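You operate a simulated robot arm through the tools that you are given. There is no shell and no other tool. Be economical: measure what you need, move in short steps, check, and stop when the job is done.

The job below is to be done with a simulated robot arm. You get a single attempt, and the scene is never put back.

Task
Put things in order on the worktop. At the end: the orange dosing cup stands where the mint cloth stood; the mint cloth is in the white carry tray; the beige carton (marked "Wipes") is on the purple coaster; the yellow laundry stick stands where the orange dosing cup stood; the purple powder puff stands on top of the green soap bar; whatever was shut is shut again. Leave all else as you found it, and nothing knocked over.
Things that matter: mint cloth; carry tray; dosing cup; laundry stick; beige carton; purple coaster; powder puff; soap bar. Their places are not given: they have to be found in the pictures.

It is judged by the outcome, as a careful person would: the job done as asked, and still so three seconds after it is handed in. It fails if anything else is knocked over, pushed out of place, dropped, spilled or broken.

Robot
A 7-joint arm with a two-finger parallel gripper, fixed in place. Base frame: the origin is at the foot of the arm, x ahead of it, y to its left, z up. Units: m, degrees, N and s.
With the tool pointing down near the work surface it reaches from about 0.3 to 0.68 m from the base axis. Its first joint turns from -66.0 to 66.0 degrees. Payload 1.57 kg.
The TCP is the grasp point between the finger pads, 0.03 m short of the fingertips. In the tool frame z runs along the fingers and y along their closing line. The gripper opens to 0.11 m. The fingers are 0.024 m wide and 0.012 m thick; the gripper's body (0.048 by 0.112 m) begins 0.078 m behind the TCP.
Orientation is that of the tool frame in the base frame, as [roll, pitch, yaw] about the fixed x, y, z axes, in that order (R = Rz(yaw) Ry(pitch) Rx(roll)). With the fingers straight down and closing along the base's y, the tool's x points along the base's -x, its y along +y and its z along -z.

Tools
- The arm moves only by the tool send_rows. Its argument "deltas" is a list of rows, each a list of 6 numbers: the shift along the base's x, y, z in m, then the turn, a rotation vector about the base's x, y, z in degrees. In form: [[tx, ty, tz, rx, ry, rz], ...]. A call has 1 to 20 rows; each row shifts and turns the commanded pose from where the row before left it. "claw" is the closure, from 0 (fully open) to 1 (shut), set as the call begins (left out, the last holds). A row lasts 0.2 s, in which the tool goes at most 0.05 m and 8.6 degrees; a call with a longer step from one row to the next is refused whole, and so is a gripper value outside its range. Where a pose cannot be reached the arm comes as near as it can. A force on the tool above 40 N (or 10 N above the force at the start of the call, whichever is more), or a blocked arm, ends the call early, and 0.2 s more pass. The fingers move at their own pace (about 0.108 m/s each) and stop on an object; they squeeze with about 26 N. The grip force told is the motor's: it shows also when the fingers shut on nothing. Time passes only in rows, and 0.2 s behind the last, so rows that do not move let the fingers close. It gives the time, the measured TCP pose, the force on the tool (base axes), the opening and the grip force at its end, in the units of the frame above (readings bear some noise).
- Cameras (640 x 400 px; columns grow to the right, rows downward): "scene" is fixed at [0.1793, -0.4026, 1.4098]; the picture's right is [0.63, -0.77, 0.00], its down [-0.40, -0.33, -0.86] and it looks along [0.66, 0.54, -0.51] (base axes); focal length 289 px, centre (320, 200). "wrist" rides on the gripper at [-0.036, 0, -0.08] in the tool frame; the picture's right is [0.00, -1.00, 0.00], its down [0.97, 0.00, -0.24] and it looks along [0.24, 0.00, 0.97] (tool axes); focal length 218 px, centre (320, 200).
- grab_frame(camera): a new picture of that camera. The clock stands still meanwhile.
- probe_pixels(camera, pixels): for up to 12 pixels [column, row] of the newest picture of that camera ("zoom" is the newest enlarged one), the place [x, y, z] in the base frame of the surface seen there, good to about 0.002 m. The clock stands still meanwhile.
- enlarge(camera, box): a new picture of the part [left, top, right, bottom] of that camera's present view, enlarged. The clock stands still meanwhile.
- hand_in(): hands the job in; it is judged then, once.

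Keep the steps short. Do not move on a guess: measure, check each grasp and each placing, and mend mistakes. In all there are 80 turns and 34 pictures (those below and enlarged ones count). Leave the gripper open and the arm clear of the work at the hand-in unless told otherwise, and finish with a single line.

The tools are called after "Request:" as a command line: name --pt "numbers of a row" for each row, then --argument value for the rest, lists and objects as JSON in quotes. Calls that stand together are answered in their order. send_rows: Moves the arm, as the interface text tells. Its arguments: {"type":"object","properties":{"deltas":{"type":"array"},"claw":{"type":"number"}},"required":["deltas"]} The other tools are called the same way: grab_frame (camera) takes a picture; probe_pixels (camera, pixels) gives the place of the surface under pixels of a picture; enlarge (camera, box) takes an enlarged picture of a part of a camera's view; hand_in () hands the job in.

At the start:

```text
clock: 0.0
ee_pos: [0.3275, 0.2735, 1.2442]
orientation: [179.9, 0.0, -180.0]
contact_force: [0.7, 0.1, 0.4]
width: 0.1098
grasp_force: 0.1
```

scene: 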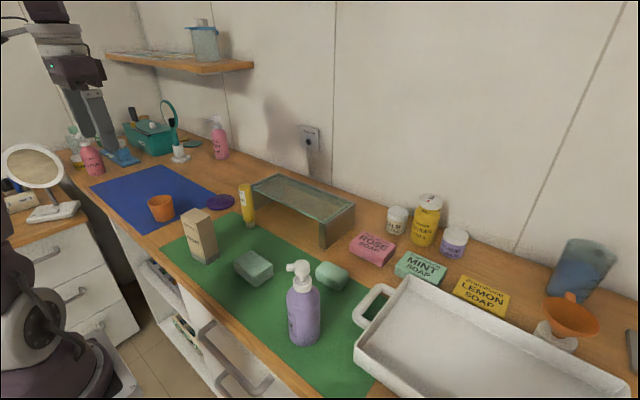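
wrist: 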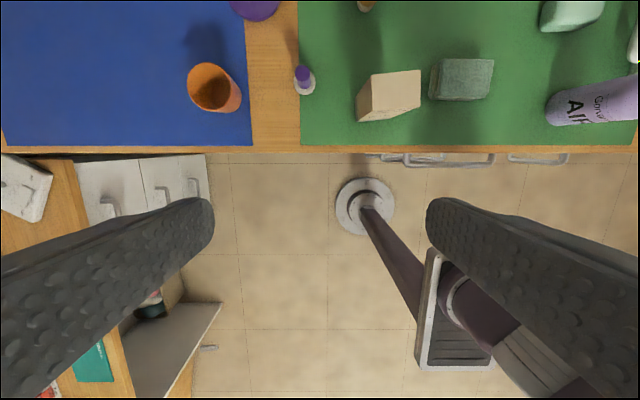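

I'll start by enlarging the left and middle parts of the worktop to identify the objects.

Request:
enlarge --camera "scene" --box '[130, 160, 370, 310]'

Request:
enlarge --camera "scene" --box '[340, 180, 640, 368]'

Request:
enlarge --camera "wrist" --box '[160, 0, 640, 160]'

```text
2.67 times, centred on (250, 235) of scene
```

zoom: 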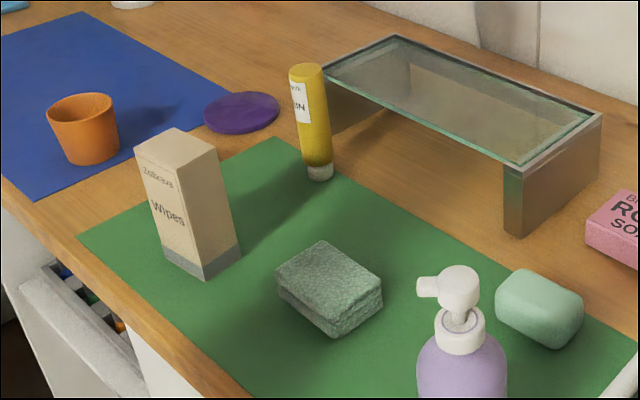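

```text
2.13 times, centred on (490, 274) of scene
```

zoom: 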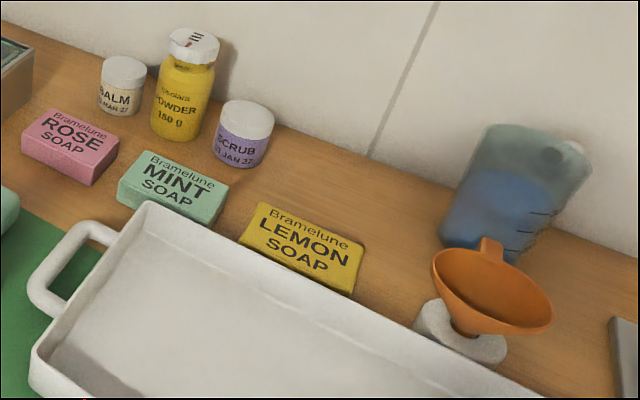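

```text
1.33 times, centred on (400, 80) of wrist
```

zoom: 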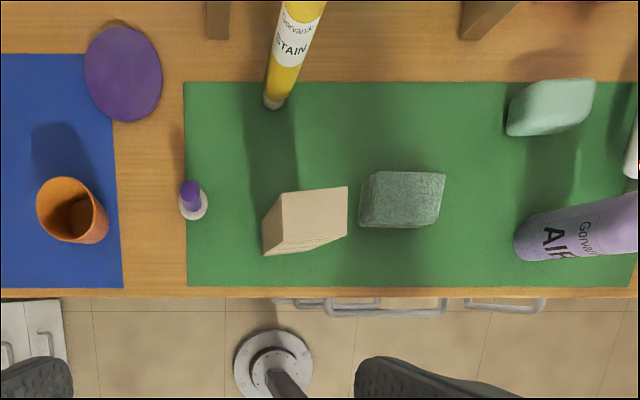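

The folded cloth is at scene (253,267), and the rounded green bar is at (332,275). The powder puff isn't found yet, and a small purple and white thing is hidden behind the carton. I'll look at the left side next.

Request:
enlarge --camera "scene" --box '[0, 80, 240, 230]'

Request:
enlarge --camera "wrist" --box '[240, 30, 400, 130]'

Request:
enlarge --camera "scene" --box '[100, 230, 340, 400]'

```text
2.67 times, centred on (120, 155) of scene
```

zoom: 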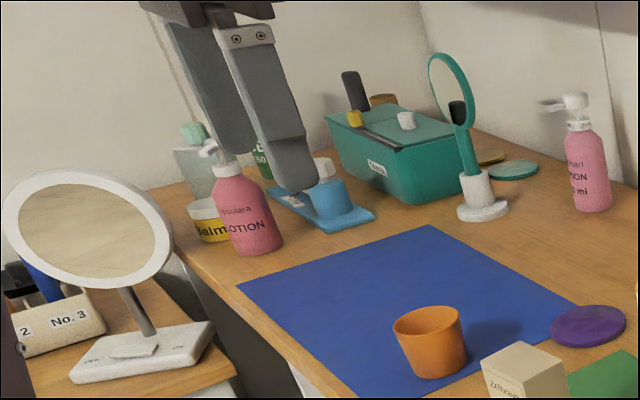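

```text
4.00 times, centred on (320, 80) of wrist
```

zoom: 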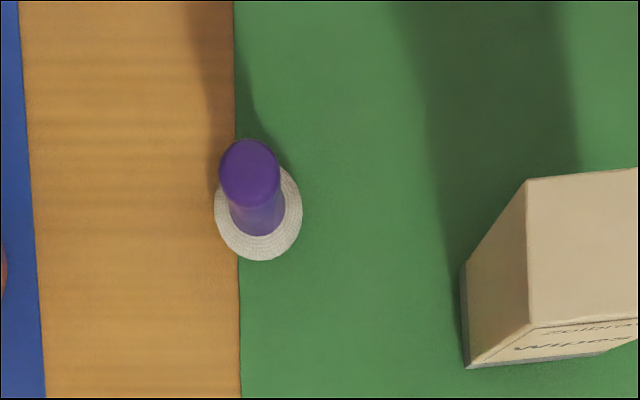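

```text
2.35 times, centred on (220, 315) of scene
```

zoom: 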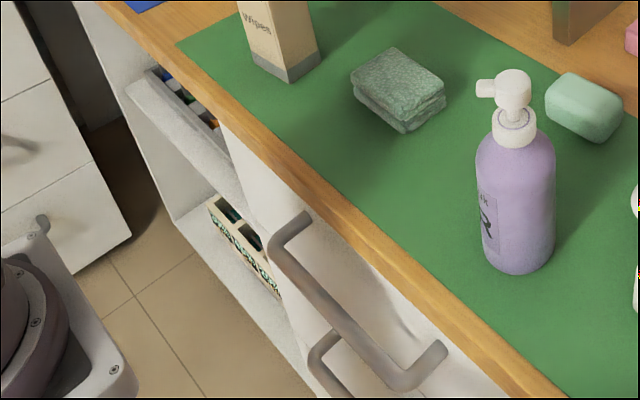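

The white disc with the purple knob at wrist (304,78) is the powder puff. Next I'll measure objects in the first wrist picture: cup, puff, carton, cloth, coaster.

Request:
probe_pixels --camera "wrist" --pixels '[[188, 85], [213, 65], [242, 100], [212, 112], [210, 90], [302, 72], [313, 88], [298, 92], [358, 88], [420, 70], [419, 107], [360, 121]]'

Request:
probe_pixels --camera "wrist" --pixels '[[437, 59], [493, 60], [489, 95], [430, 98], [460, 75], [232, 5], [275, 5], [255, 15], [543, 25], [600, 10], [565, 15], [362, 5]]'

Request:
probe_pixels --camera "scene" --pixels '[[220, 195], [207, 202], [234, 202], [220, 208], [245, 185], [250, 225], [322, 266], [346, 270], [333, 272], [333, 263], [333, 288], [348, 280]]'

Request:
probe_pixels --camera "scene" --pixels '[[410, 279], [357, 353], [618, 388], [410, 340], [480, 340], [382, 288], [300, 265], [305, 330], [340, 240], [254, 185], [322, 240], [354, 210]]'

```text
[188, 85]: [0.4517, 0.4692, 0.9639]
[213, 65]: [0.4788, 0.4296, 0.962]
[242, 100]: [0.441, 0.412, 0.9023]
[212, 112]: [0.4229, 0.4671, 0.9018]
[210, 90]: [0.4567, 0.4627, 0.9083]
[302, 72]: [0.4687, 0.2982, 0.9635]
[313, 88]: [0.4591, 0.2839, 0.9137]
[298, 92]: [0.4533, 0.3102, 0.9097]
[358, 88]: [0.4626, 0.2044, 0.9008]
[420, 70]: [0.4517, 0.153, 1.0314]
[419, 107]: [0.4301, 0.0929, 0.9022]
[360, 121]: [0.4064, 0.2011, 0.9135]
```

```text
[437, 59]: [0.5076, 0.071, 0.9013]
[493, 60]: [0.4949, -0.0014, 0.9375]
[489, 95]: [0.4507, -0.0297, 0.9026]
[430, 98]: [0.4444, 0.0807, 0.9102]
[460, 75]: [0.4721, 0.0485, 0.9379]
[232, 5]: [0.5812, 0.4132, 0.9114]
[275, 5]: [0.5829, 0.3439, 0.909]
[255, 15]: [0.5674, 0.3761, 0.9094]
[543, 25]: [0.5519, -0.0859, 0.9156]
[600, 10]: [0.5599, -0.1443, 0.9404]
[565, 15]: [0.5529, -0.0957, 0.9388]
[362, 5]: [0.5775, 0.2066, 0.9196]
```

```text
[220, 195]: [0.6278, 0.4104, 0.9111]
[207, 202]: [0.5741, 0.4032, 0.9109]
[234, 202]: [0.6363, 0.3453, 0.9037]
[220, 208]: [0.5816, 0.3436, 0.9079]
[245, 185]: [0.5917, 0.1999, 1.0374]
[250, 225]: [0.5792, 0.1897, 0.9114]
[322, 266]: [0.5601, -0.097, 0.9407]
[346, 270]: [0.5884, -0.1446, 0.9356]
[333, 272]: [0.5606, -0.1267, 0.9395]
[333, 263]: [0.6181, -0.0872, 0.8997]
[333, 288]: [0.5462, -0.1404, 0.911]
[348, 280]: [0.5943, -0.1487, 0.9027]
```

```text
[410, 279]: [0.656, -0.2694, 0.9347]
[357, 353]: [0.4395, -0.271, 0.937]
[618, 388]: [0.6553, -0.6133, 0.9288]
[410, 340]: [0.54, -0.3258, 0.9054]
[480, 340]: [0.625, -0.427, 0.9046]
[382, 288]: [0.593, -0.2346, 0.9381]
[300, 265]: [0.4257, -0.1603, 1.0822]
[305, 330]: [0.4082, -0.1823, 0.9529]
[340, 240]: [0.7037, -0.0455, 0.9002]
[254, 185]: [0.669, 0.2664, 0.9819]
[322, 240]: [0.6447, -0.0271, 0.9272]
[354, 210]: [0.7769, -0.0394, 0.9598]
```

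Next I'll move over the left-hand objects for a near-vertical view.

Request:
send_rows --pt "0.04 0.015 0 0 0 0" --pt "0.04 0.015 0 0 0 0" --pt "0.04 0.015 0 0 0 0" --pt "0.04 0.015 0 0 0 0" --claw 0

Request:
grab_frame --camera "wrist"

```text
clock: 1.0
ee_pos: [0.4626, 0.3258, 1.2148]
orientation: [-180.0, -0.1, 180.0]
contact_force: [-0.1, -0.3, -0.3]
width: 0.11
grasp_force: 0.1
out of reach, approached as far as the arm can: row 3, 4
```

```text
25 pictures are left
```

wrist: 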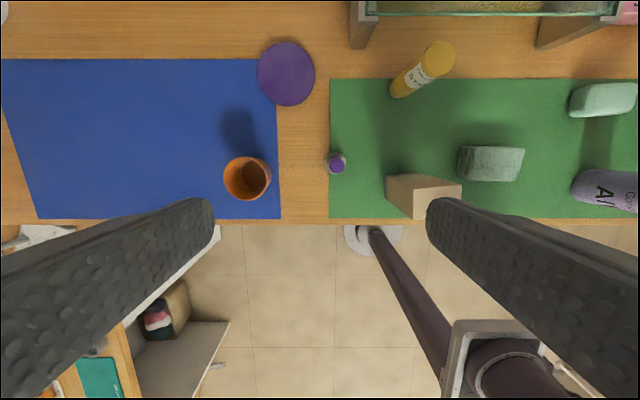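

The reach limit at this height is about 0.57 m. I'll enlarge this view so I can measure accurately.

Request:
enlarge --camera "wrist" --box '[210, 30, 540, 236]'

```text
1.94 times, centred on (375, 133) of wrist
```

zoom: 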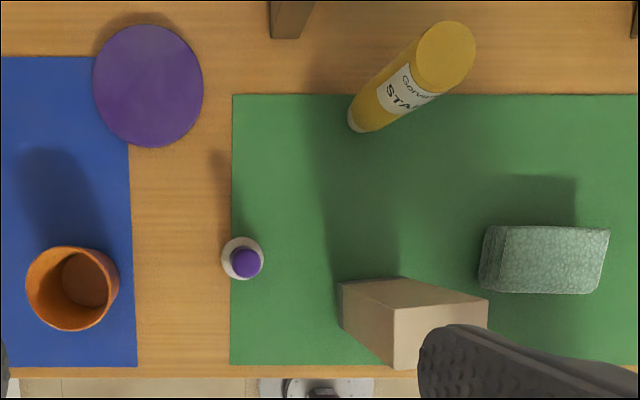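

Request:
probe_pixels --camera "zoom" --pixels '[[28, 288], [116, 280], [70, 249], [72, 329], [85, 275], [246, 262], [225, 258], [264, 262], [243, 240], [243, 280], [148, 28], [148, 145]]'

Request:
probe_pixels --camera "zoom" --pixels '[[94, 85], [202, 85], [420, 45], [473, 48], [446, 24], [447, 85], [350, 115], [365, 130], [394, 312], [485, 299], [395, 366], [340, 284]]'

Request:
probe_pixels --camera "zoom" --pixels '[[506, 228], [607, 231], [597, 290], [502, 291], [480, 284], [487, 230], [550, 260], [604, 289], [402, 280], [341, 325], [364, 350], [440, 310]]'

```text
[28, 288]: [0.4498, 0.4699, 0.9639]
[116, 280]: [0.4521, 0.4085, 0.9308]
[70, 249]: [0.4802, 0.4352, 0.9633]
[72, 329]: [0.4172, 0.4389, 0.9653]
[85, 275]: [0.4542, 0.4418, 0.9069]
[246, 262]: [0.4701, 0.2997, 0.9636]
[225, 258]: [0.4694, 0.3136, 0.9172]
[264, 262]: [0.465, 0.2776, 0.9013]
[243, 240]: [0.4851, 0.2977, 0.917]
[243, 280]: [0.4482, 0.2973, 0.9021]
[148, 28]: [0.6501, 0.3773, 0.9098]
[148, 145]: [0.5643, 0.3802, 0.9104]
```

```text
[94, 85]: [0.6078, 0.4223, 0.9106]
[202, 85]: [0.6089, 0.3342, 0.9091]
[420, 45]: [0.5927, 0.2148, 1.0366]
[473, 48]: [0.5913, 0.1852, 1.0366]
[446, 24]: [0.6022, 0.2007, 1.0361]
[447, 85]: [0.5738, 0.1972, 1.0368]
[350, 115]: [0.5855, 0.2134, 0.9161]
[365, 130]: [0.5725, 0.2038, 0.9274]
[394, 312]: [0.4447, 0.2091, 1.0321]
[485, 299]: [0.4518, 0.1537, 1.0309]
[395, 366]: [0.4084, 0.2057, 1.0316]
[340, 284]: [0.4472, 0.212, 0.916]
```

```text
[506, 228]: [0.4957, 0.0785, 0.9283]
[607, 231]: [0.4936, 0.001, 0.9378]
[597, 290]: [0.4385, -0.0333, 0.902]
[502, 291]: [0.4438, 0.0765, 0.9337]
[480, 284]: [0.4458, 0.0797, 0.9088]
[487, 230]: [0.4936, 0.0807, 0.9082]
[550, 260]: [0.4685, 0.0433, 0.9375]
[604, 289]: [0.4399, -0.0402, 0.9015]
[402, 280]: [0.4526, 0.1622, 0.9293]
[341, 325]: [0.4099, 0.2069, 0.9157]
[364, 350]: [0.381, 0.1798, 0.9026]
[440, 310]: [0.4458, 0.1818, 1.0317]
```

The measurements so far:

| Object | Centre (x, y) | Heights and sizes |
|---|---|---|
| Cup | (0.449, 0.438) | |
| Stick | (0.589, 0.200) | top at z 1.037 |
| Puff | (0.468, 0.297) | knob top at z 0.9635 |
| Coaster | (0.608, 0.378) | |
| Carton | (0.430, 0.180) | |
| Cloth | about (0.469, 0.040) | top at z 0.938 |

The cloth goes first. I'll move above it and take a picture.

Request:
send_rows --pt "0 -0.041 -0.016 0 0 0" --pt "0 -0.041 -0.016 0 0 0" --pt "0 -0.041 -0.016 0 0 0" --pt "0 -0.041 -0.016 0 0 0" --pt "0 -0.041 -0.016 0 0 0" --pt "0 -0.041 -0.016 0 0 0" --pt "0 -0.041 -0.016 0 0 0"

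Request:
grab_frame --camera "wrist"

```text
clock: 2.6
ee_pos: [0.4634, 0.0375, 1.1025]
orientation: [-180.0, 0.0, -179.9]
contact_force: [0.0, -0.2, 0.7]
width: 0.1099
grasp_force: 0.1
```

```text
23 pictures are left
```

wrist: 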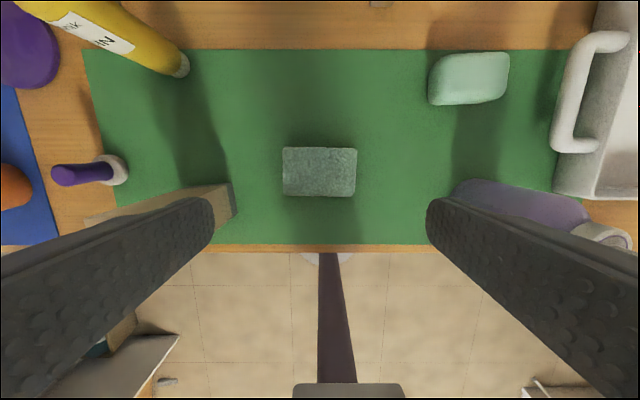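

Request:
probe_pixels --camera "wrist" --pixels '[[286, 150], [354, 152], [352, 193], [287, 191], [320, 172], [433, 60], [505, 58], [503, 96], [434, 100], [470, 75], [450, 65], [490, 75]]'

Request:
probe_pixels --camera "wrist" --pixels '[[285, 170], [355, 172], [457, 60], [507, 55], [502, 78], [436, 85], [480, 60], [440, 70], [118, 170], [185, 65], [460, 90], [500, 92]]'

```text
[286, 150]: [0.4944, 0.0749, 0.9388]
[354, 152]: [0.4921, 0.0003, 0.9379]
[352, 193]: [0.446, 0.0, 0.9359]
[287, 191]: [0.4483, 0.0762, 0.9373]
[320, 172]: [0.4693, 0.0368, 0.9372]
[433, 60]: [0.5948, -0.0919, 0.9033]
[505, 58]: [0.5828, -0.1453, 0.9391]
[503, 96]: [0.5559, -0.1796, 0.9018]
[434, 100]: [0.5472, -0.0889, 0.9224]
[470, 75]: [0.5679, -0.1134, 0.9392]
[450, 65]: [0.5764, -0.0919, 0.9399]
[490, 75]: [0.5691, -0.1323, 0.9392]
```

```text
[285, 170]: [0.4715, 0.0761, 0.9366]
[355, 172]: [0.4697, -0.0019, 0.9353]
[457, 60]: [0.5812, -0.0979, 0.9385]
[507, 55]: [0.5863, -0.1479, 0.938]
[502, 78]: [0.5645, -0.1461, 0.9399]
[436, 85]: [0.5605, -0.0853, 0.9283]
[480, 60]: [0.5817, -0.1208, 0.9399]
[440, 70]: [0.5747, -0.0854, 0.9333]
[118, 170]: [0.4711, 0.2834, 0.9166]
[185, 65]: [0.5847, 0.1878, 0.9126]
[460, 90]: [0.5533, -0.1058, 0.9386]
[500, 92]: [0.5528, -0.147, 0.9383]
```

The cloth centre is (0.470, 0.038), 0.08 m wide along y. I'll descend to z ≈ 0.938 and close on it.

Request:
send_rows --pt "0.0065 0 -0.041 0 0 0" --pt "0 0 -0.041 0 0 0" --pt "0 0 -0.041 0 0 0" --pt "0 0 -0.041 0 0 0" --pt "0 0 0 0 0 0"

Request:
send_rows --pt "0 0 0 0 0 0" --pt "0 0 0 0 0 0" --pt "0 0 0 0 0 0" --pt "0 0 0.03 0 0 0" --pt "0 0 0.04 0 0 0" --pt "0 0 0.04 0 0 0" --claw 1

Request:
grab_frame --camera "wrist"

```text
clock: 3.8
ee_pos: [0.4678, 0.0375, 0.9381]
orientation: [179.9, -0.1, -180.0]
contact_force: [-0.5, 0.5, 0.0]
width: 0.1097
grasp_force: 0.1
```

```text
clock: 5.2
ee_pos: [0.466, 0.0385, 1.0499]
orientation: [180.0, 0.1, -179.9]
contact_force: [0.3, 0.3, 0.5]
width: 0.0003
grasp_force: 21.0
```

```text
22 pictures are left
```

wrist: 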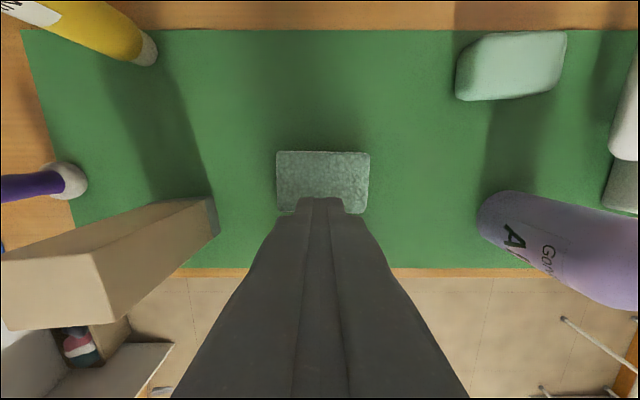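

The fingers closed to zero and the cloth is still on the mat, so the grasp slipped. I'll check the cloth's place and shape.

Request:
probe_pixels --camera "wrist" --pixels '[[280, 155], [366, 155], [366, 205], [280, 205], [323, 175], [323, 154], [277, 180], [369, 180], [300, 160], [345, 160], [281, 210], [365, 212]]'

Request:
enlarge --camera "scene" --box '[200, 220, 328, 300]'

```text
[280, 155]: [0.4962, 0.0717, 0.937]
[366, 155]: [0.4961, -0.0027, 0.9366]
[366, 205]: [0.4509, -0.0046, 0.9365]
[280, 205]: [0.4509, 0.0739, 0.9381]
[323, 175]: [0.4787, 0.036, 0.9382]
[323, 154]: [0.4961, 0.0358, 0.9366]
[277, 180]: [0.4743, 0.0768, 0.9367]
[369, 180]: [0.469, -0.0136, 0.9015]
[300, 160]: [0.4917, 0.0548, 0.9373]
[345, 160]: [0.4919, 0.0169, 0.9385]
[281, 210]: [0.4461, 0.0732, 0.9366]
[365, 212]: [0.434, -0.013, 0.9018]
```

```text
5.00 times, centred on (264, 260) of scene
```

zoom: 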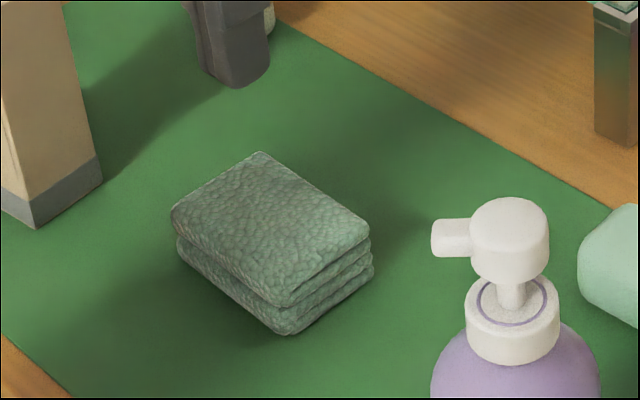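

The cloth hasn't moved. I'll try again a little deeper, closing without lifting, to see where the fingers stop.

Request:
send_rows --pt "0.002 0 0 0 0 0" --pt "0 0 0 0 0 0" --pt "0 0 -0.04 0 0 0" --pt "0 0 -0.04 0 0 0" --pt "0 0 -0.035 0 0 0" --pt "0 0 0 0 0 0" --claw 0

Request:
send_rows --pt "0 0 0 0 0 0" --claw 1

Request:
send_rows --pt "0 0 0 0 0 0"

Request:
grab_frame --camera "wrist"

```text
clock: 6.6
ee_pos: [0.4707, 0.0396, 0.9341]
orientation: [-180.0, 0.0, 180.0]
contact_force: [0.2, -0.3, -1.1]
width: 0.1099
grasp_force: 0.0
```

```text
clock: 7.0
ee_pos: [0.4703, 0.0413, 0.9341]
orientation: [-180.0, 0.0, -179.9]
contact_force: [-0.3, 0.2, 0.6]
width: 0.0842
grasp_force: 26.1
```

```text
clock: 7.4
ee_pos: [0.4712, 0.0398, 0.9335]
orientation: [-179.9, -0.1, -179.9]
contact_force: [0.0, 0.3, 0.0]
width: 0.0843
grasp_force: 25.4
```

```text
20 pictures are left
```

wrist: 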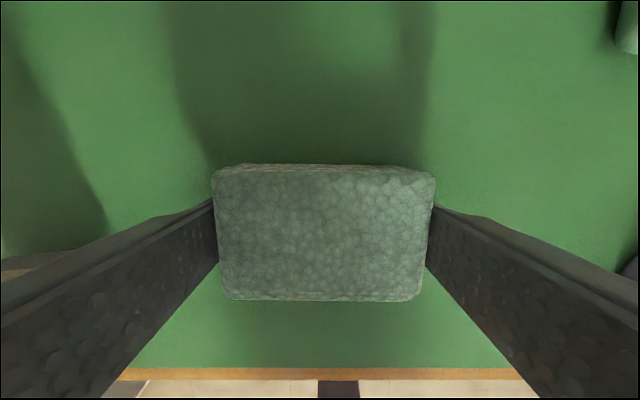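

The fingers stopped at 0.084 m on the cloth. I'll lift slowly and check the width.

Request:
send_rows --pt "0 0 0.005 0 0 0" --pt "0 0 0.01 0 0 0" --pt "0 0 0.01 0 0 0" --pt "0 0 0.01 0 0 0"

```text
clock: 8.4
ee_pos: [0.4697, 0.0399, 0.9697]
orientation: [180.0, 0.0, -179.9]
contact_force: [-0.2, 0.5, -0.1]
width: 0.0843
grasp_force: 25.9
```

Held. I'll lift more, move out to x≈0.53, then carry it over to the tray, passing in front of the pump bottle.

Request:
send_rows --pt "0.01 0 0.03 0 0 0" --pt "0.025 -0.015 0.02 0 0 0" --pt "0.025 -0.03 0 0 0 0" --pt "0 -0.045 0 0 0 0" --pt "0 -0.045 0 0 0 0" --pt "0 -0.045 0 0 0 0" --pt "0 -0.045 0 0 0 0" --pt "0 -0.045 0 0 0 0" --pt "0 -0.045 0 0 0 0" --pt "0 -0.045 0 0 0 0" --pt "0 -0.04 0 0 0 0"

Request:
grab_frame --camera "wrist"

```text
clock: 10.8
ee_pos: [0.5305, -0.3594, 1.0194]
orientation: [180.0, -0.1, -179.9]
contact_force: [-0.3, -1.2, -1.1]
width: 0.0841
grasp_force: 25.7
```

```text
19 pictures are left
```

wrist: 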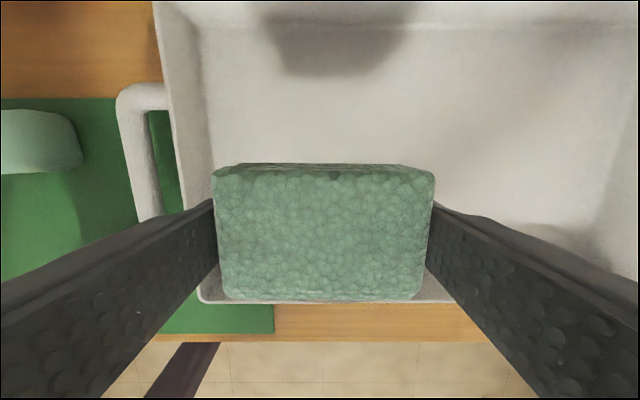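

Still held. I'll probe the tray walls around the cloth.

Request:
probe_pixels --camera "wrist" --pixels '[[210, 300], [440, 302], [205, 130], [215, 150], [320, 120], [175, 100], [440, 160], [530, 225], [600, 240], [625, 170]]'

```text
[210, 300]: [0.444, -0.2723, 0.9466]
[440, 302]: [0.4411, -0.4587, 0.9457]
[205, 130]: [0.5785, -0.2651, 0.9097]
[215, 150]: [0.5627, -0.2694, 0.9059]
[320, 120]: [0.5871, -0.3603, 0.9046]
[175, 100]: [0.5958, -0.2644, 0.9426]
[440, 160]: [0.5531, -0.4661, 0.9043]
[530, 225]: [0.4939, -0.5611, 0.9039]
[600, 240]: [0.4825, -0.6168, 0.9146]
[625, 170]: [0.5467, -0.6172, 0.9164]
```

There is clearance on every side. I'll lower to z≈0.938, open, and lift.

Request:
send_rows --pt "0 0 -0.04 0 0 0" --pt "0 0 -0.03 0 0 0" --pt "0 0 -0.011 0 0 0" --pt "0 0 0 0 0 0"

Request:
send_rows --pt "0 0 0 0 0 0" --pt "0 0 0 0 0 0" --pt "0 0 0.03 0 0 0" --pt "0 0 0.05 0 0 0" --pt "0 0 0.05 0 0 0" --claw 0

Request:
grab_frame --camera "wrist"

```text
clock: 11.8
ee_pos: [0.5317, -0.3594, 0.9375]
orientation: [180.0, 0.1, 180.0]
contact_force: [-1.8, 1.0, 12.1]
width: 0.0843
grasp_force: 25.9
```

```text
clock: 13.0
ee_pos: [0.5307, -0.3604, 1.0664]
orientation: [179.9, 0.0, 179.9]
contact_force: [-0.5, -0.3, 0.5]
width: 0.1101
grasp_force: 0.1
```

```text
18 pictures are left
```

wrist: 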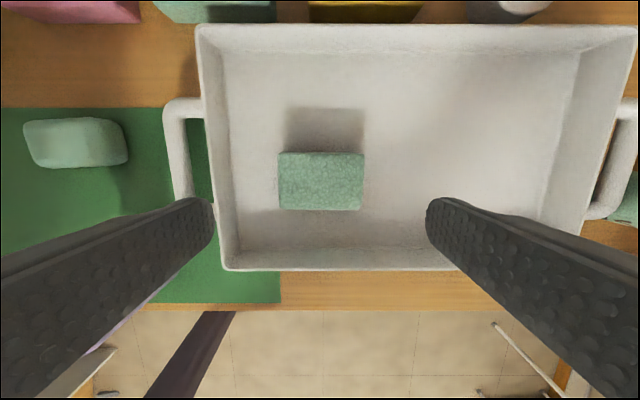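

The cloth lies flat in the tray. Now I'll go to the cup, along x≈0.50 at height 1.087, clear of the bottle, stick and carton.

Request:
send_rows --pt "-0.03 0.03 0.02 0 0 0" --pt "0 0.043 0 0 0 0" --pt "0 0.043 0 0 0 0" --pt "0 0.043 0 0 0 0" --pt "0 0.043 0 0 0 0" --pt "0 0.043 0 0 0 0" --pt "0 0.043 0 0 0 0" --pt "0 0.043 0 0 0 0" --pt "0 0.043 0 0 0 0" --pt "0 0.043 0 0 0 0" --pt "0 0.043 0 0 0 0" --pt "0 0.043 0 0 0 0" --pt "0 0.043 0 0 0 0" --pt "0 0.043 0 0 0 0" --pt "0 0.043 0 0 0 0" --pt "-0.013 0.042 -0.01 0 0 0" --pt "-0.013 0.042 -0.01 0 0 0" --pt "-0.013 0.042 -0.01 0 0 0" --pt "-0.0127 0.042 -0.01 0 0 0"

Request:
grab_frame --camera "wrist"

```text
clock: 17.0
ee_pos: [0.4488, 0.4394, 1.0483]
orientation: [-180.0, 0.0, 180.0]
contact_force: [0.2, 0.3, -0.2]
width: 0.1098
grasp_force: 0.1
```

```text
17 pictures are left
```

wrist: 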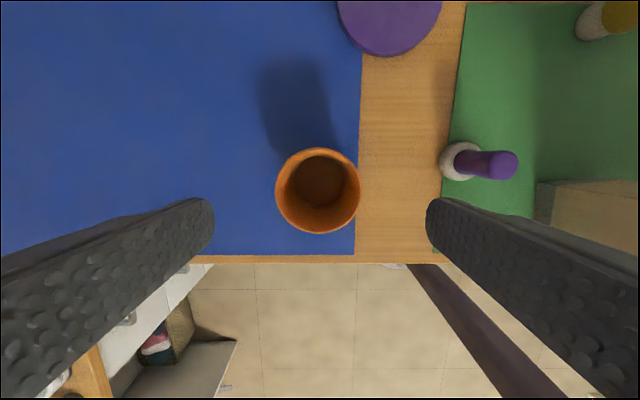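

Request:
probe_pixels --camera "wrist" --pixels '[[278, 190], [358, 190], [318, 150], [318, 231], [320, 185], [440, 162], [458, 144], [460, 180], [515, 165]]'

```text
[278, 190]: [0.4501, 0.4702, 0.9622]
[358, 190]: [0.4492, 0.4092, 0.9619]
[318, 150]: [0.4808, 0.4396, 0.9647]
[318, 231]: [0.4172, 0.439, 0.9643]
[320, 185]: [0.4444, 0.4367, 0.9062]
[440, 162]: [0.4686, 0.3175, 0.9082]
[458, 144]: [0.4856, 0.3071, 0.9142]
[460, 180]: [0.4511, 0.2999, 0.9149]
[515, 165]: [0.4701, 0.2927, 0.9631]
```

The cup centre is (0.449, 0.439), directly under the tool. I'll descend to z 0.943, close, and lift a little.

Request:
send_rows --pt "0 0 -0.035 0 0 0" --pt "0 0 -0.035 0 0 0" --pt "0 0 -0.035 0 0 0" --pt "0 0 0 0 0 0"

Request:
send_rows --pt "0 0 0 0 0 0" --pt "0 0 0 0 0 0" --pt "0 0 0 0 0 0" --pt "0 0 0.005 0 0 0" --pt "0 0 0.01 0 0 0" --pt "0 0 0.01 0 0 0" --claw 1

```text
clock: 18.0
ee_pos: [0.4482, 0.4381, 0.9425]
orientation: [-180.0, 0.0, -180.0]
contact_force: [0.2, -0.5, -0.2]
width: 0.1099
grasp_force: 0.0
```

```text
clock: 19.4
ee_pos: [0.4482, 0.4391, 0.9672]
orientation: [-180.0, 0.1, 180.0]
contact_force: [0.1, -0.1, 0.0]
width: 0.0696
grasp_force: 26.1
```

Gripped. I'll lift and carry the cup between the stick and the carton, above both, to the cloth's old place.

Request:
send_rows --pt "0 0 0.04 0 0 0" --pt "0 0 0.04 0 0 0" --pt "0.014 -0.04 0.01 0 0 0" --pt "0.014 -0.04 0.01 0 0 0" --pt "0.014 -0.04 0.01 0 0 0" --pt "0.014 -0.04 0.01 0 0 0" --pt "0 -0.04 0 0 0 0" --pt "0 -0.04 0 0 0 0" --pt "0 -0.04 0 0 0 0" --pt "0 -0.04 0 0 0 0" --pt "-0.01 -0.04 0 0 0 0" --pt "-0.024 -0.041 0 0 0 0" --pt "0 0 -0.04 0 0 0" --pt "0 0 0 0 0 0"

Request:
grab_frame --camera "scene"

```text
clock: 22.4
ee_pos: [0.4696, 0.0385, 1.0488]
orientation: [-180.0, 0.0, 180.0]
contact_force: [0.4, 0.1, 1.3]
width: 0.0696
grasp_force: 25.7
```

```text
16 pictures are left
```

scene: 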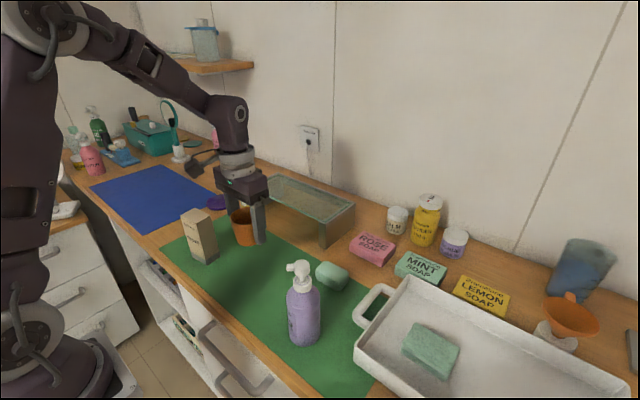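

The cup is held upright. I'll lower it and release.

Request:
send_rows --pt "0 0 -0.04 0 0 0" --pt "0 0 -0.04 0 0 0" --pt "0 0 -0.018 0 0 0" --pt "0 0 -0.007 0 0 0" --pt "0 0 0 0 0 0"

Request:
send_rows --pt "0 0 0 0 0 0" --pt "0 0 0 0 0 0" --pt "0 0 0.03 0 0 0" --pt "0 0 0.05 0 0 0" --pt "0 0 0.05 0 0 0" --pt "0 0 0.02 0 0 0" --claw 0

Request:
grab_frame --camera "wrist"

```text
clock: 23.6
ee_pos: [0.4711, 0.0386, 0.9412]
orientation: [180.0, 0.0, -180.0]
contact_force: [-1.0, 0.0, 8.9]
width: 0.0694
grasp_force: 26.2
```

```text
clock: 25.0
ee_pos: [0.4705, 0.0372, 1.0929]
orientation: [-180.0, 0.0, -179.9]
contact_force: [-0.1, -0.7, 0.4]
width: 0.1102
grasp_force: 0.1
```

```text
15 pictures are left
```

wrist: 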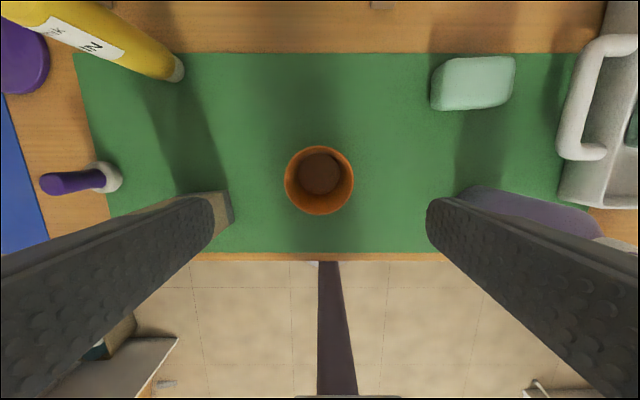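

The cup stands well. Next is the stick: I'll come down at x≈0.52, then slide outward so it passes between the open fingers.

Request:
send_rows --pt "0.0124 0.041 0 0 0 0" --pt "0.0124 0.041 0 0 0 0" --pt "0.0124 0.041 0 0 0 0" --pt "0.0124 0.04 0 0 0 0" --pt "0 0 -0.041 0 0 0" --pt "0 0 -0.041 0 0 0" --pt "0 0 -0.041 0 0 0" --pt "0.035 0 0 0 0 0" --pt "0.034 0 0 0 0 0" --pt "0 0 0 0 0 0"

Request:
grab_frame --camera "wrist"

```text
clock: 27.2
ee_pos: [0.5893, 0.2004, 0.9693]
orientation: [180.0, 0.1, -179.9]
contact_force: [0.2, -0.5, 0.6]
width: 0.11
grasp_force: 0.1
```

```text
14 pictures are left
```

wrist: 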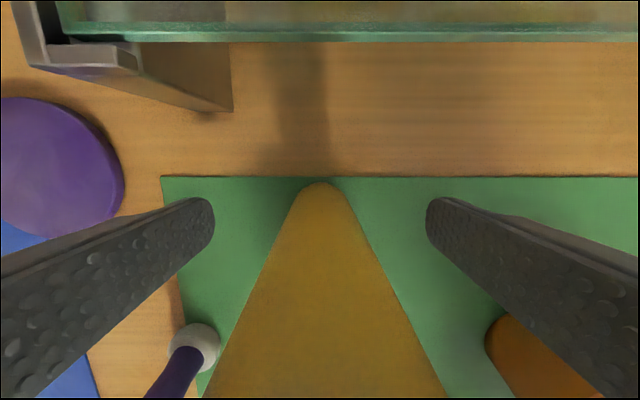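

The stick is centred between the fingers. I'll close and lift slowly.

Request:
send_rows --pt "0 0 0 0 0 0" --pt "0 0 0 0 0 0" --pt "0 0 0 0 0 0" --pt "0 0 0 0 0 0" --pt "0 0 0.01 0 0 0" --pt "0 0 0.02 0 0 0" --pt "0 0 0.02 0 0 0" --pt "0 0 0.025 0 0 0" --claw 1

```text
clock: 29.0
ee_pos: [0.5889, 0.2023, 1.0441]
orientation: [-180.0, 0.0, 180.0]
contact_force: [0.2, 0.4, -1.0]
width: 0.033
grasp_force: 25.6
```

Gripped at 0.033 m. I'll carry it to the cup's old place.

Request:
send_rows --pt "-0.02 0.0338 0 0 0 0" --pt "-0.02 0.0338 0 0 0 0" --pt "-0.02 0.0338 0 0 0 0" --pt "-0.02 0.0338 0 0 0 0" --pt "-0.02 0.0338 0 0 0 0" --pt "-0.02 0.0338 0 0 0 0" --pt "-0.02 0.0338 0 0 0 0" --pt "0 0 -0.03 0 0 0" --pt "0 0 -0.03 0 0 0" --pt "0 0 -0.008 0 0 0" --pt "0 0 0 0 0 0"

Request:
enlarge --camera "scene" --box '[80, 130, 272, 250]'

```text
clock: 31.4
ee_pos: [0.4486, 0.4376, 0.9761]
orientation: [179.9, 0.0, 180.0]
contact_force: [0.3, -0.5, -0.8]
width: 0.0331
grasp_force: 25.4
```

```text
3.33 times, centred on (176, 190) of scene
```

zoom: 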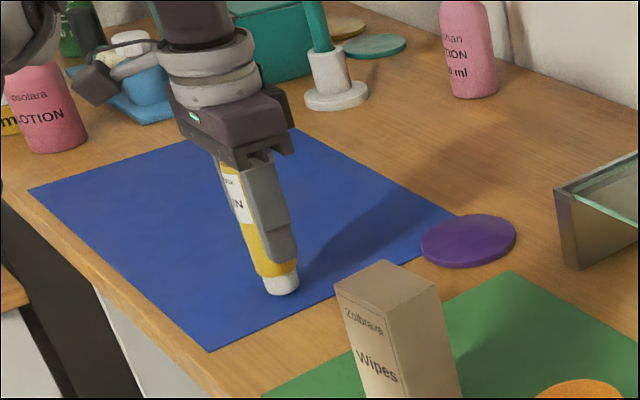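

The stick is aligned with the gripper. I'll lower the last 7 mm and read the force.

Request:
send_rows --pt "0 0 -0.004 0 0 0" --pt "0 0 -0.003 0 0 0" --pt "0 0 0 0 0 0"

```text
clock: 32.2
ee_pos: [0.4478, 0.4379, 0.9706]
orientation: [179.9, 0.1, 180.0]
contact_force: [-1.7, -2.3, 20.9]
width: 0.0334
grasp_force: 25.8
```

It's touching, at 21 N. I'll ease up 2 mm, then open, draw back toward the base, and rise.

Request:
send_rows --pt "0 0 0.002 0 0 0" --pt "0 0 0 0 0 0"

Request:
send_rows --pt "0 0 0 0 0 0" --pt "0 0 0 0 0 0" --pt "0 0 0 0 0 0" --pt "-0.03 0 0 0 0 0" --pt "-0.04 0 0 0 0 0" --pt "0 0 0.04 0 0 0" --pt "0 0 0.04 0 0 0" --pt "0 0 0.03 0 0 0" --claw 0

Request:
grab_frame --camera "wrist"

```text
clock: 32.8
ee_pos: [0.4487, 0.4382, 0.9718]
orientation: [-179.9, 0.0, -179.9]
contact_force: [2.5, 0.8, 4.4]
width: 0.0331
grasp_force: 26.2
```

```text
clock: 34.6
ee_pos: [0.3779, 0.4391, 1.0816]
orientation: [179.9, 0.0, -179.9]
contact_force: [-0.4, 0.0, -0.1]
width: 0.11
grasp_force: 0.0
```

```text
12 pictures are left
```

wrist: 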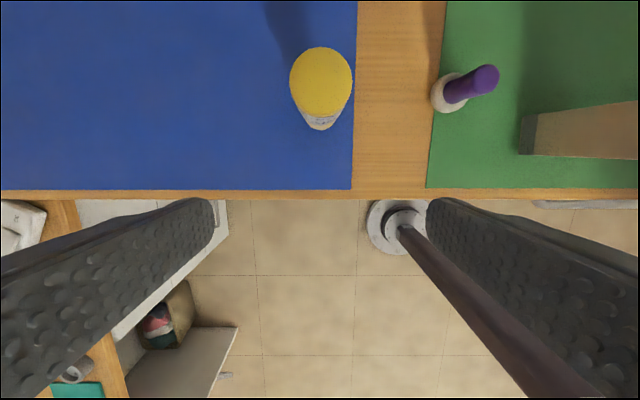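

The stick stands. Next the puff: I'll move above (0.468, 0.298), narrow the opening, and check the view before gripping.

Request:
send_rows --pt "0.0225 -0.0353 0 0 0 0" --pt "0.0225 -0.0353 0 0 0 0" --pt "0.0225 -0.0353 0 0 0 0" --pt "0.0225 -0.0353 0 0 0 0" --pt "0 0 -0.03 0 0 0" --pt "0 0 -0.03 0 0 0" --pt "0 0 -0.02 0 0 0" --claw 0.5

Request:
grab_frame --camera "wrist"

```text
clock: 36.2
ee_pos: [0.4687, 0.2973, 1.0028]
orientation: [-179.9, 0.0, 180.0]
contact_force: [0.5, 0.2, 0.6]
width: 0.0549
grasp_force: 0.0
```

```text
11 pictures are left
```

wrist: 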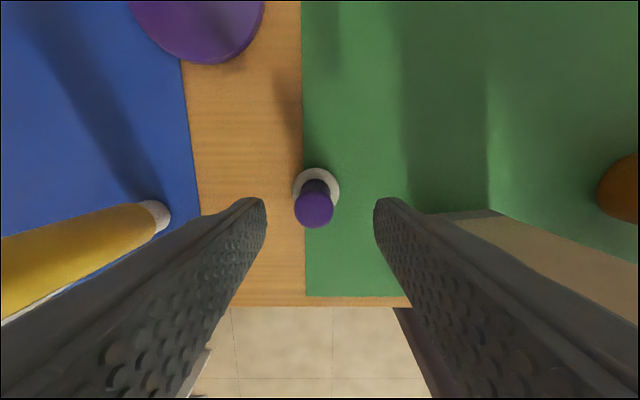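

Request:
probe_pixels --camera "wrist" --pixels '[[314, 208], [297, 208], [331, 208], [314, 225], [338, 188], [294, 188], [317, 170]]'

```text
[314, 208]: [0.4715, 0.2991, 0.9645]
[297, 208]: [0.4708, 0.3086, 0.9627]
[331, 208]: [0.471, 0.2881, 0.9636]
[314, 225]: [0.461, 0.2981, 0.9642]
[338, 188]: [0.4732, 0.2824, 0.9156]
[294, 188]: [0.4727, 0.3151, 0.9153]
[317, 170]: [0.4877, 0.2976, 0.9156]
```

The knob centre is (0.471, 0.2985), about 0.02 m wide. I'll descend so the tips stop just above the disc, then grip.

Request:
send_rows --pt "0.002 0.001 -0.025 0 0 0" --pt "0 0 -0.025 0 0 0" --pt "0 0 0 0 0 0"

Request:
send_rows --pt "0 0 0 0 0 0" --pt "0 0 0 0 0 0" --pt "0 0 0 0 0 0" --pt "0 0 0.01 0 0 0" --pt "0 0 0.03 0 0 0" --pt "0 0 0.04 0 0 0" --claw 1

```text
clock: 37.0
ee_pos: [0.4701, 0.2969, 0.9502]
orientation: [-180.0, -0.1, 180.0]
contact_force: [-0.4, 0.6, 0.2]
width: 0.0548
grasp_force: 0.0
```

```text
clock: 38.4
ee_pos: [0.4704, 0.2987, 1.0311]
orientation: [180.0, 0.0, -180.0]
contact_force: [-0.3, 0.2, -1.6]
width: 0.0224
grasp_force: 25.6
```

The puff is held. I'll carry it over the soap bar and stop about 1 cm above.

Request:
send_rows --pt "0.0244 -0.03 0.005 0 0 0" --pt "0.0244 -0.03 0.005 0 0 0" --pt "0.0244 -0.03 0.005 0 0 0" --pt "0.0244 -0.03 0.005 0 0 0" --pt "0 -0.0424 0 0 0 0" --pt "0 -0.0424 0 0 0 0" --pt "0 -0.0424 0 0 0 0" --pt "0 -0.0424 0 0 0 0" --pt "0 -0.0424 0 0 0 0" --pt "0 -0.0424 0 0 0 0" --pt "0 -0.0424 0 0 0 0" --pt "0 0 -0.04 0 0 0" --pt "0 0 -0.011 0 0 0" --pt "0 0 0 0 0 0"

Request:
enlarge --camera "scene" --box '[270, 220, 398, 300]'

```text
clock: 41.4
ee_pos: [0.5678, -0.119, 0.9998]
orientation: [-180.0, 0.0, -180.0]
contact_force: [0.9, 0.7, 0.4]
width: 0.0222
grasp_force: 26.0
```

```text
5.00 times, centred on (334, 260) of scene
```

zoom: 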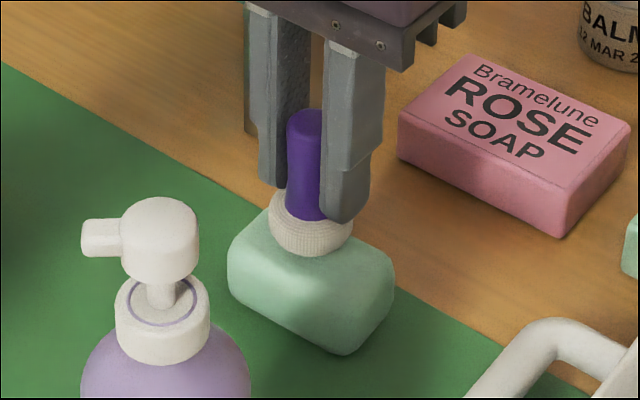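

It's centred over the bar. I'll lower gently and read the force.

Request:
send_rows --pt "0 0 -0.006 0 0 0" --pt "0 0 -0.003 0 0 0" --pt "0 0 0 0 0 0"

```text
clock: 42.2
ee_pos: [0.5687, -0.1188, 0.9909]
orientation: [-180.0, 0.0, 180.0]
contact_force: [-0.1, 0.2, 0.1]
width: 0.0225
grasp_force: 26.4
```

Request:
send_rows --pt "0 0 -0.0015 0 0 0" --pt "0 0 0 0 0 0"

Request:
send_rows --pt "0 0 -0.0015 0 0 0" --pt "0 0 0 0 0 0"

```text
clock: 42.8
ee_pos: [0.5696, -0.1193, 0.9894]
orientation: [-180.0, 0.1, -179.9]
contact_force: [0.6, 0.5, 0.2]
width: 0.0223
grasp_force: 25.5
```

```text
clock: 43.4
ee_pos: [0.5688, -0.1197, 0.9885]
orientation: [-180.0, 0.1, 180.0]
contact_force: [-0.7, -0.1, 10.7]
width: 0.0221
grasp_force: 26.1
```

It's touching. I'll open and rise straight up.

Request:
send_rows --pt "0 0 0 0 0 0" --pt "0 0 0 0 0 0" --pt "0 0 0 0 0 0" --pt "0 0 0.02 0 0 0" --pt "0 0 0.04 0 0 0" --pt "0 0 0.04 0 0 0" --claw 0.5

Request:
enlarge --camera "scene" --box '[180, 160, 420, 310]'

```text
clock: 44.8
ee_pos: [0.57, -0.1189, 1.089]
orientation: [179.9, 0.0, -179.9]
contact_force: [0.3, 0.4, -0.4]
width: 0.055
grasp_force: 0.2
```

```text
2.67 times, centred on (300, 235) of scene
```

zoom: 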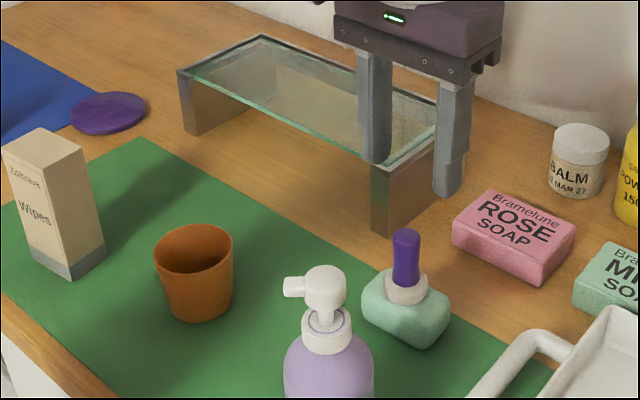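

The puff stands on the soap bar. The coaster centre is 0.716 m out, beyond straight-down reach, so I'll grip the carton with the tool tilted 30° outward. Now I'll move above it, turned to its 6.5° yaw and tilted.

Request:
send_rows --pt "-0.0175 0.0374 0.004 0 0 0" --pt "-0.0175 0.0374 0.004 0 0 0" --pt "-0.0175 0.0374 0.004 0 0 6.5" --pt "-0.0175 0.0374 0.004 0.849 -7.45 0" --pt "-0.0175 0.0374 0.004 0.849 -7.45 0" --pt "-0.0175 0.0374 0.004 0.849 -7.45 0" --pt "-0.0175 0.0374 0.004 0.849 -7.45 0" --pt "-0.0175 0.0374 0.004 0 0 0" --pt "0 0 0 0 0 0" --claw 0

Request:
grab_frame --camera "wrist"

```text
clock: 46.8
ee_pos: [0.4273, 0.1808, 1.1217]
orientation: [-180.0, 29.9, -173.4]
contact_force: [1.3, -1.2, -0.3]
width: 0.1105
grasp_force: 0.2
```

```text
8 pictures are left
```

wrist: 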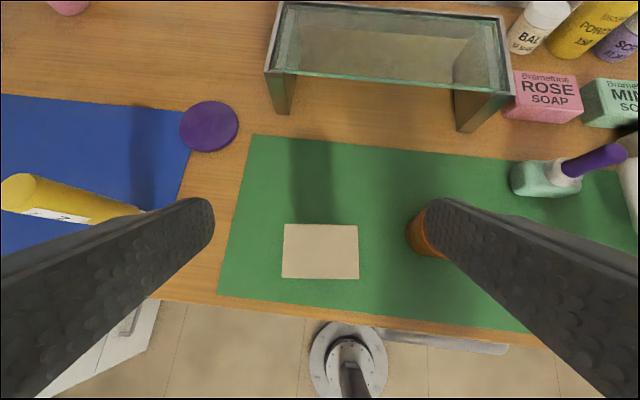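

Request:
probe_pixels --camera "wrist" --pixels '[[286, 226], [356, 228], [357, 277], [284, 276], [320, 250], [209, 104], [208, 150], [181, 127], [236, 127]]'

```text
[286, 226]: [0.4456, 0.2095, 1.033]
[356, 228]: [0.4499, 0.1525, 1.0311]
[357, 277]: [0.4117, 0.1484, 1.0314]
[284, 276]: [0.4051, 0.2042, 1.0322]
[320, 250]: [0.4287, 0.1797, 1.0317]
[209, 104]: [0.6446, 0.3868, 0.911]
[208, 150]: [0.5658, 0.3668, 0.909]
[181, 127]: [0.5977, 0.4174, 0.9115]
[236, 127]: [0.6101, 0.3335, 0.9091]
```

The carton top centre is (0.428, 0.179). I'll descend with the fingers straddling it.

Request:
send_rows --pt "0.0007 -0.0015 -0.037 0 0 0" --pt "0 0 -0.037 0 0 0" --pt "0 0 -0.037 0 0 0" --pt "0 0 -0.0357 0 0 0" --pt "0 0 0 0 0 0"

Request:
send_rows --pt "0 0 0 0 0 0" --pt "0 0 0 0 0 0" --pt "0 0 0 0 0 0" --pt "0 0 0.01 0 0 0" --pt "0 0 0.02 0 0 0" --pt "0 0 0.02 0 0 0" --claw 1

Request:
enlarge --camera "scene" --box '[100, 130, 292, 250]'

```text
clock: 48.0
ee_pos: [0.4303, 0.1773, 0.9741]
orientation: [-180.0, 30.1, -173.5]
contact_force: [-0.5, 0.1, 0.1]
width: 0.1103
grasp_force: 0.1
```

```text
clock: 49.4
ee_pos: [0.4295, 0.179, 1.0245]
orientation: [179.9, 30.0, -173.4]
contact_force: [-0.7, 0.8, -0.5]
width: 0.0594
grasp_force: 26.3
```

```text
3.33 times, centred on (196, 190) of scene
```

zoom: 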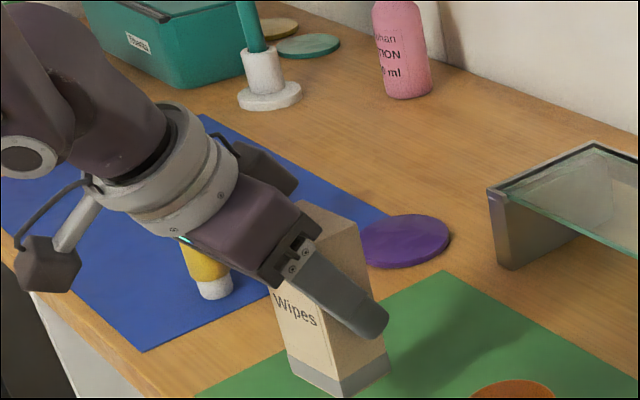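

The carton is held upright. I'll carry it diagonally to above the coaster.

Request:
send_rows --pt "0.0255 0.0283 0 0 0 0" --pt "0.0255 0.0283 0 0 0 0" --pt "0.0255 0.0283 0 0 0 0" --pt "0.0255 0.0283 0 0 0 0" --pt "0.0255 0.0283 0 0 0 0" --pt "0.0255 0.0283 0 0 0 0" --pt "0.0255 0.0283 0 0 0 0" --pt "0 0 -0.02 0 0 0" --pt "0 0 0 0 0 0"

Request:
enlarge --camera "scene" --box '[100, 130, 292, 250]'

```text
clock: 51.4
ee_pos: [0.6081, 0.376, 1.0036]
orientation: [179.9, 30.0, -173.3]
contact_force: [0.4, 0.4, -0.2]
width: 0.0593
grasp_force: 26.9
```

```text
3.33 times, centred on (196, 190) of scene
```

zoom: 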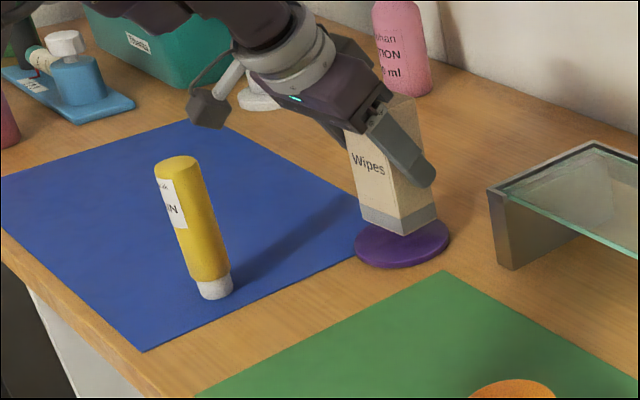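

It's above the coaster. I'll lower it, fine steps at the end.

Request:
send_rows --pt "0 0 -0.015 0 0 0" --pt "0 0 -0.004 0 0 0" --pt "0 0 0 0 0 0"

Request:
send_rows --pt "0 0 -0.0015 0 0 0" --pt "0 0 0 0 0 0"

```text
clock: 52.2
ee_pos: [0.6083, 0.3763, 0.9852]
orientation: [-180.0, 30.0, -173.5]
contact_force: [0.0, 0.7, 0.0]
width: 0.0597
grasp_force: 25.9
```

```text
clock: 52.8
ee_pos: [0.6082, 0.3772, 0.9842]
orientation: [-180.0, 30.0, -173.4]
contact_force: [-0.3, 0.1, -0.3]
width: 0.0596
grasp_force: 25.7
```

Request:
send_rows --pt "0 0 -0.0015 0 0 0" --pt "0 0 0 0 0 0"

Request:
send_rows --pt "0 0 -0.001 0 0 0" --pt "0 0 0 0 0 0"

```text
clock: 53.4
ee_pos: [0.6084, 0.3779, 0.9832]
orientation: [180.0, 30.1, -173.5]
contact_force: [-1.3, -0.5, 6.0]
width: 0.0596
grasp_force: 26.4
```

```text
clock: 54.0
ee_pos: [0.6089, 0.377, 0.9839]
orientation: [179.8, 30.2, -173.5]
contact_force: [-2.2, -0.8, 20.4]
width: 0.0598
grasp_force: 25.9
```

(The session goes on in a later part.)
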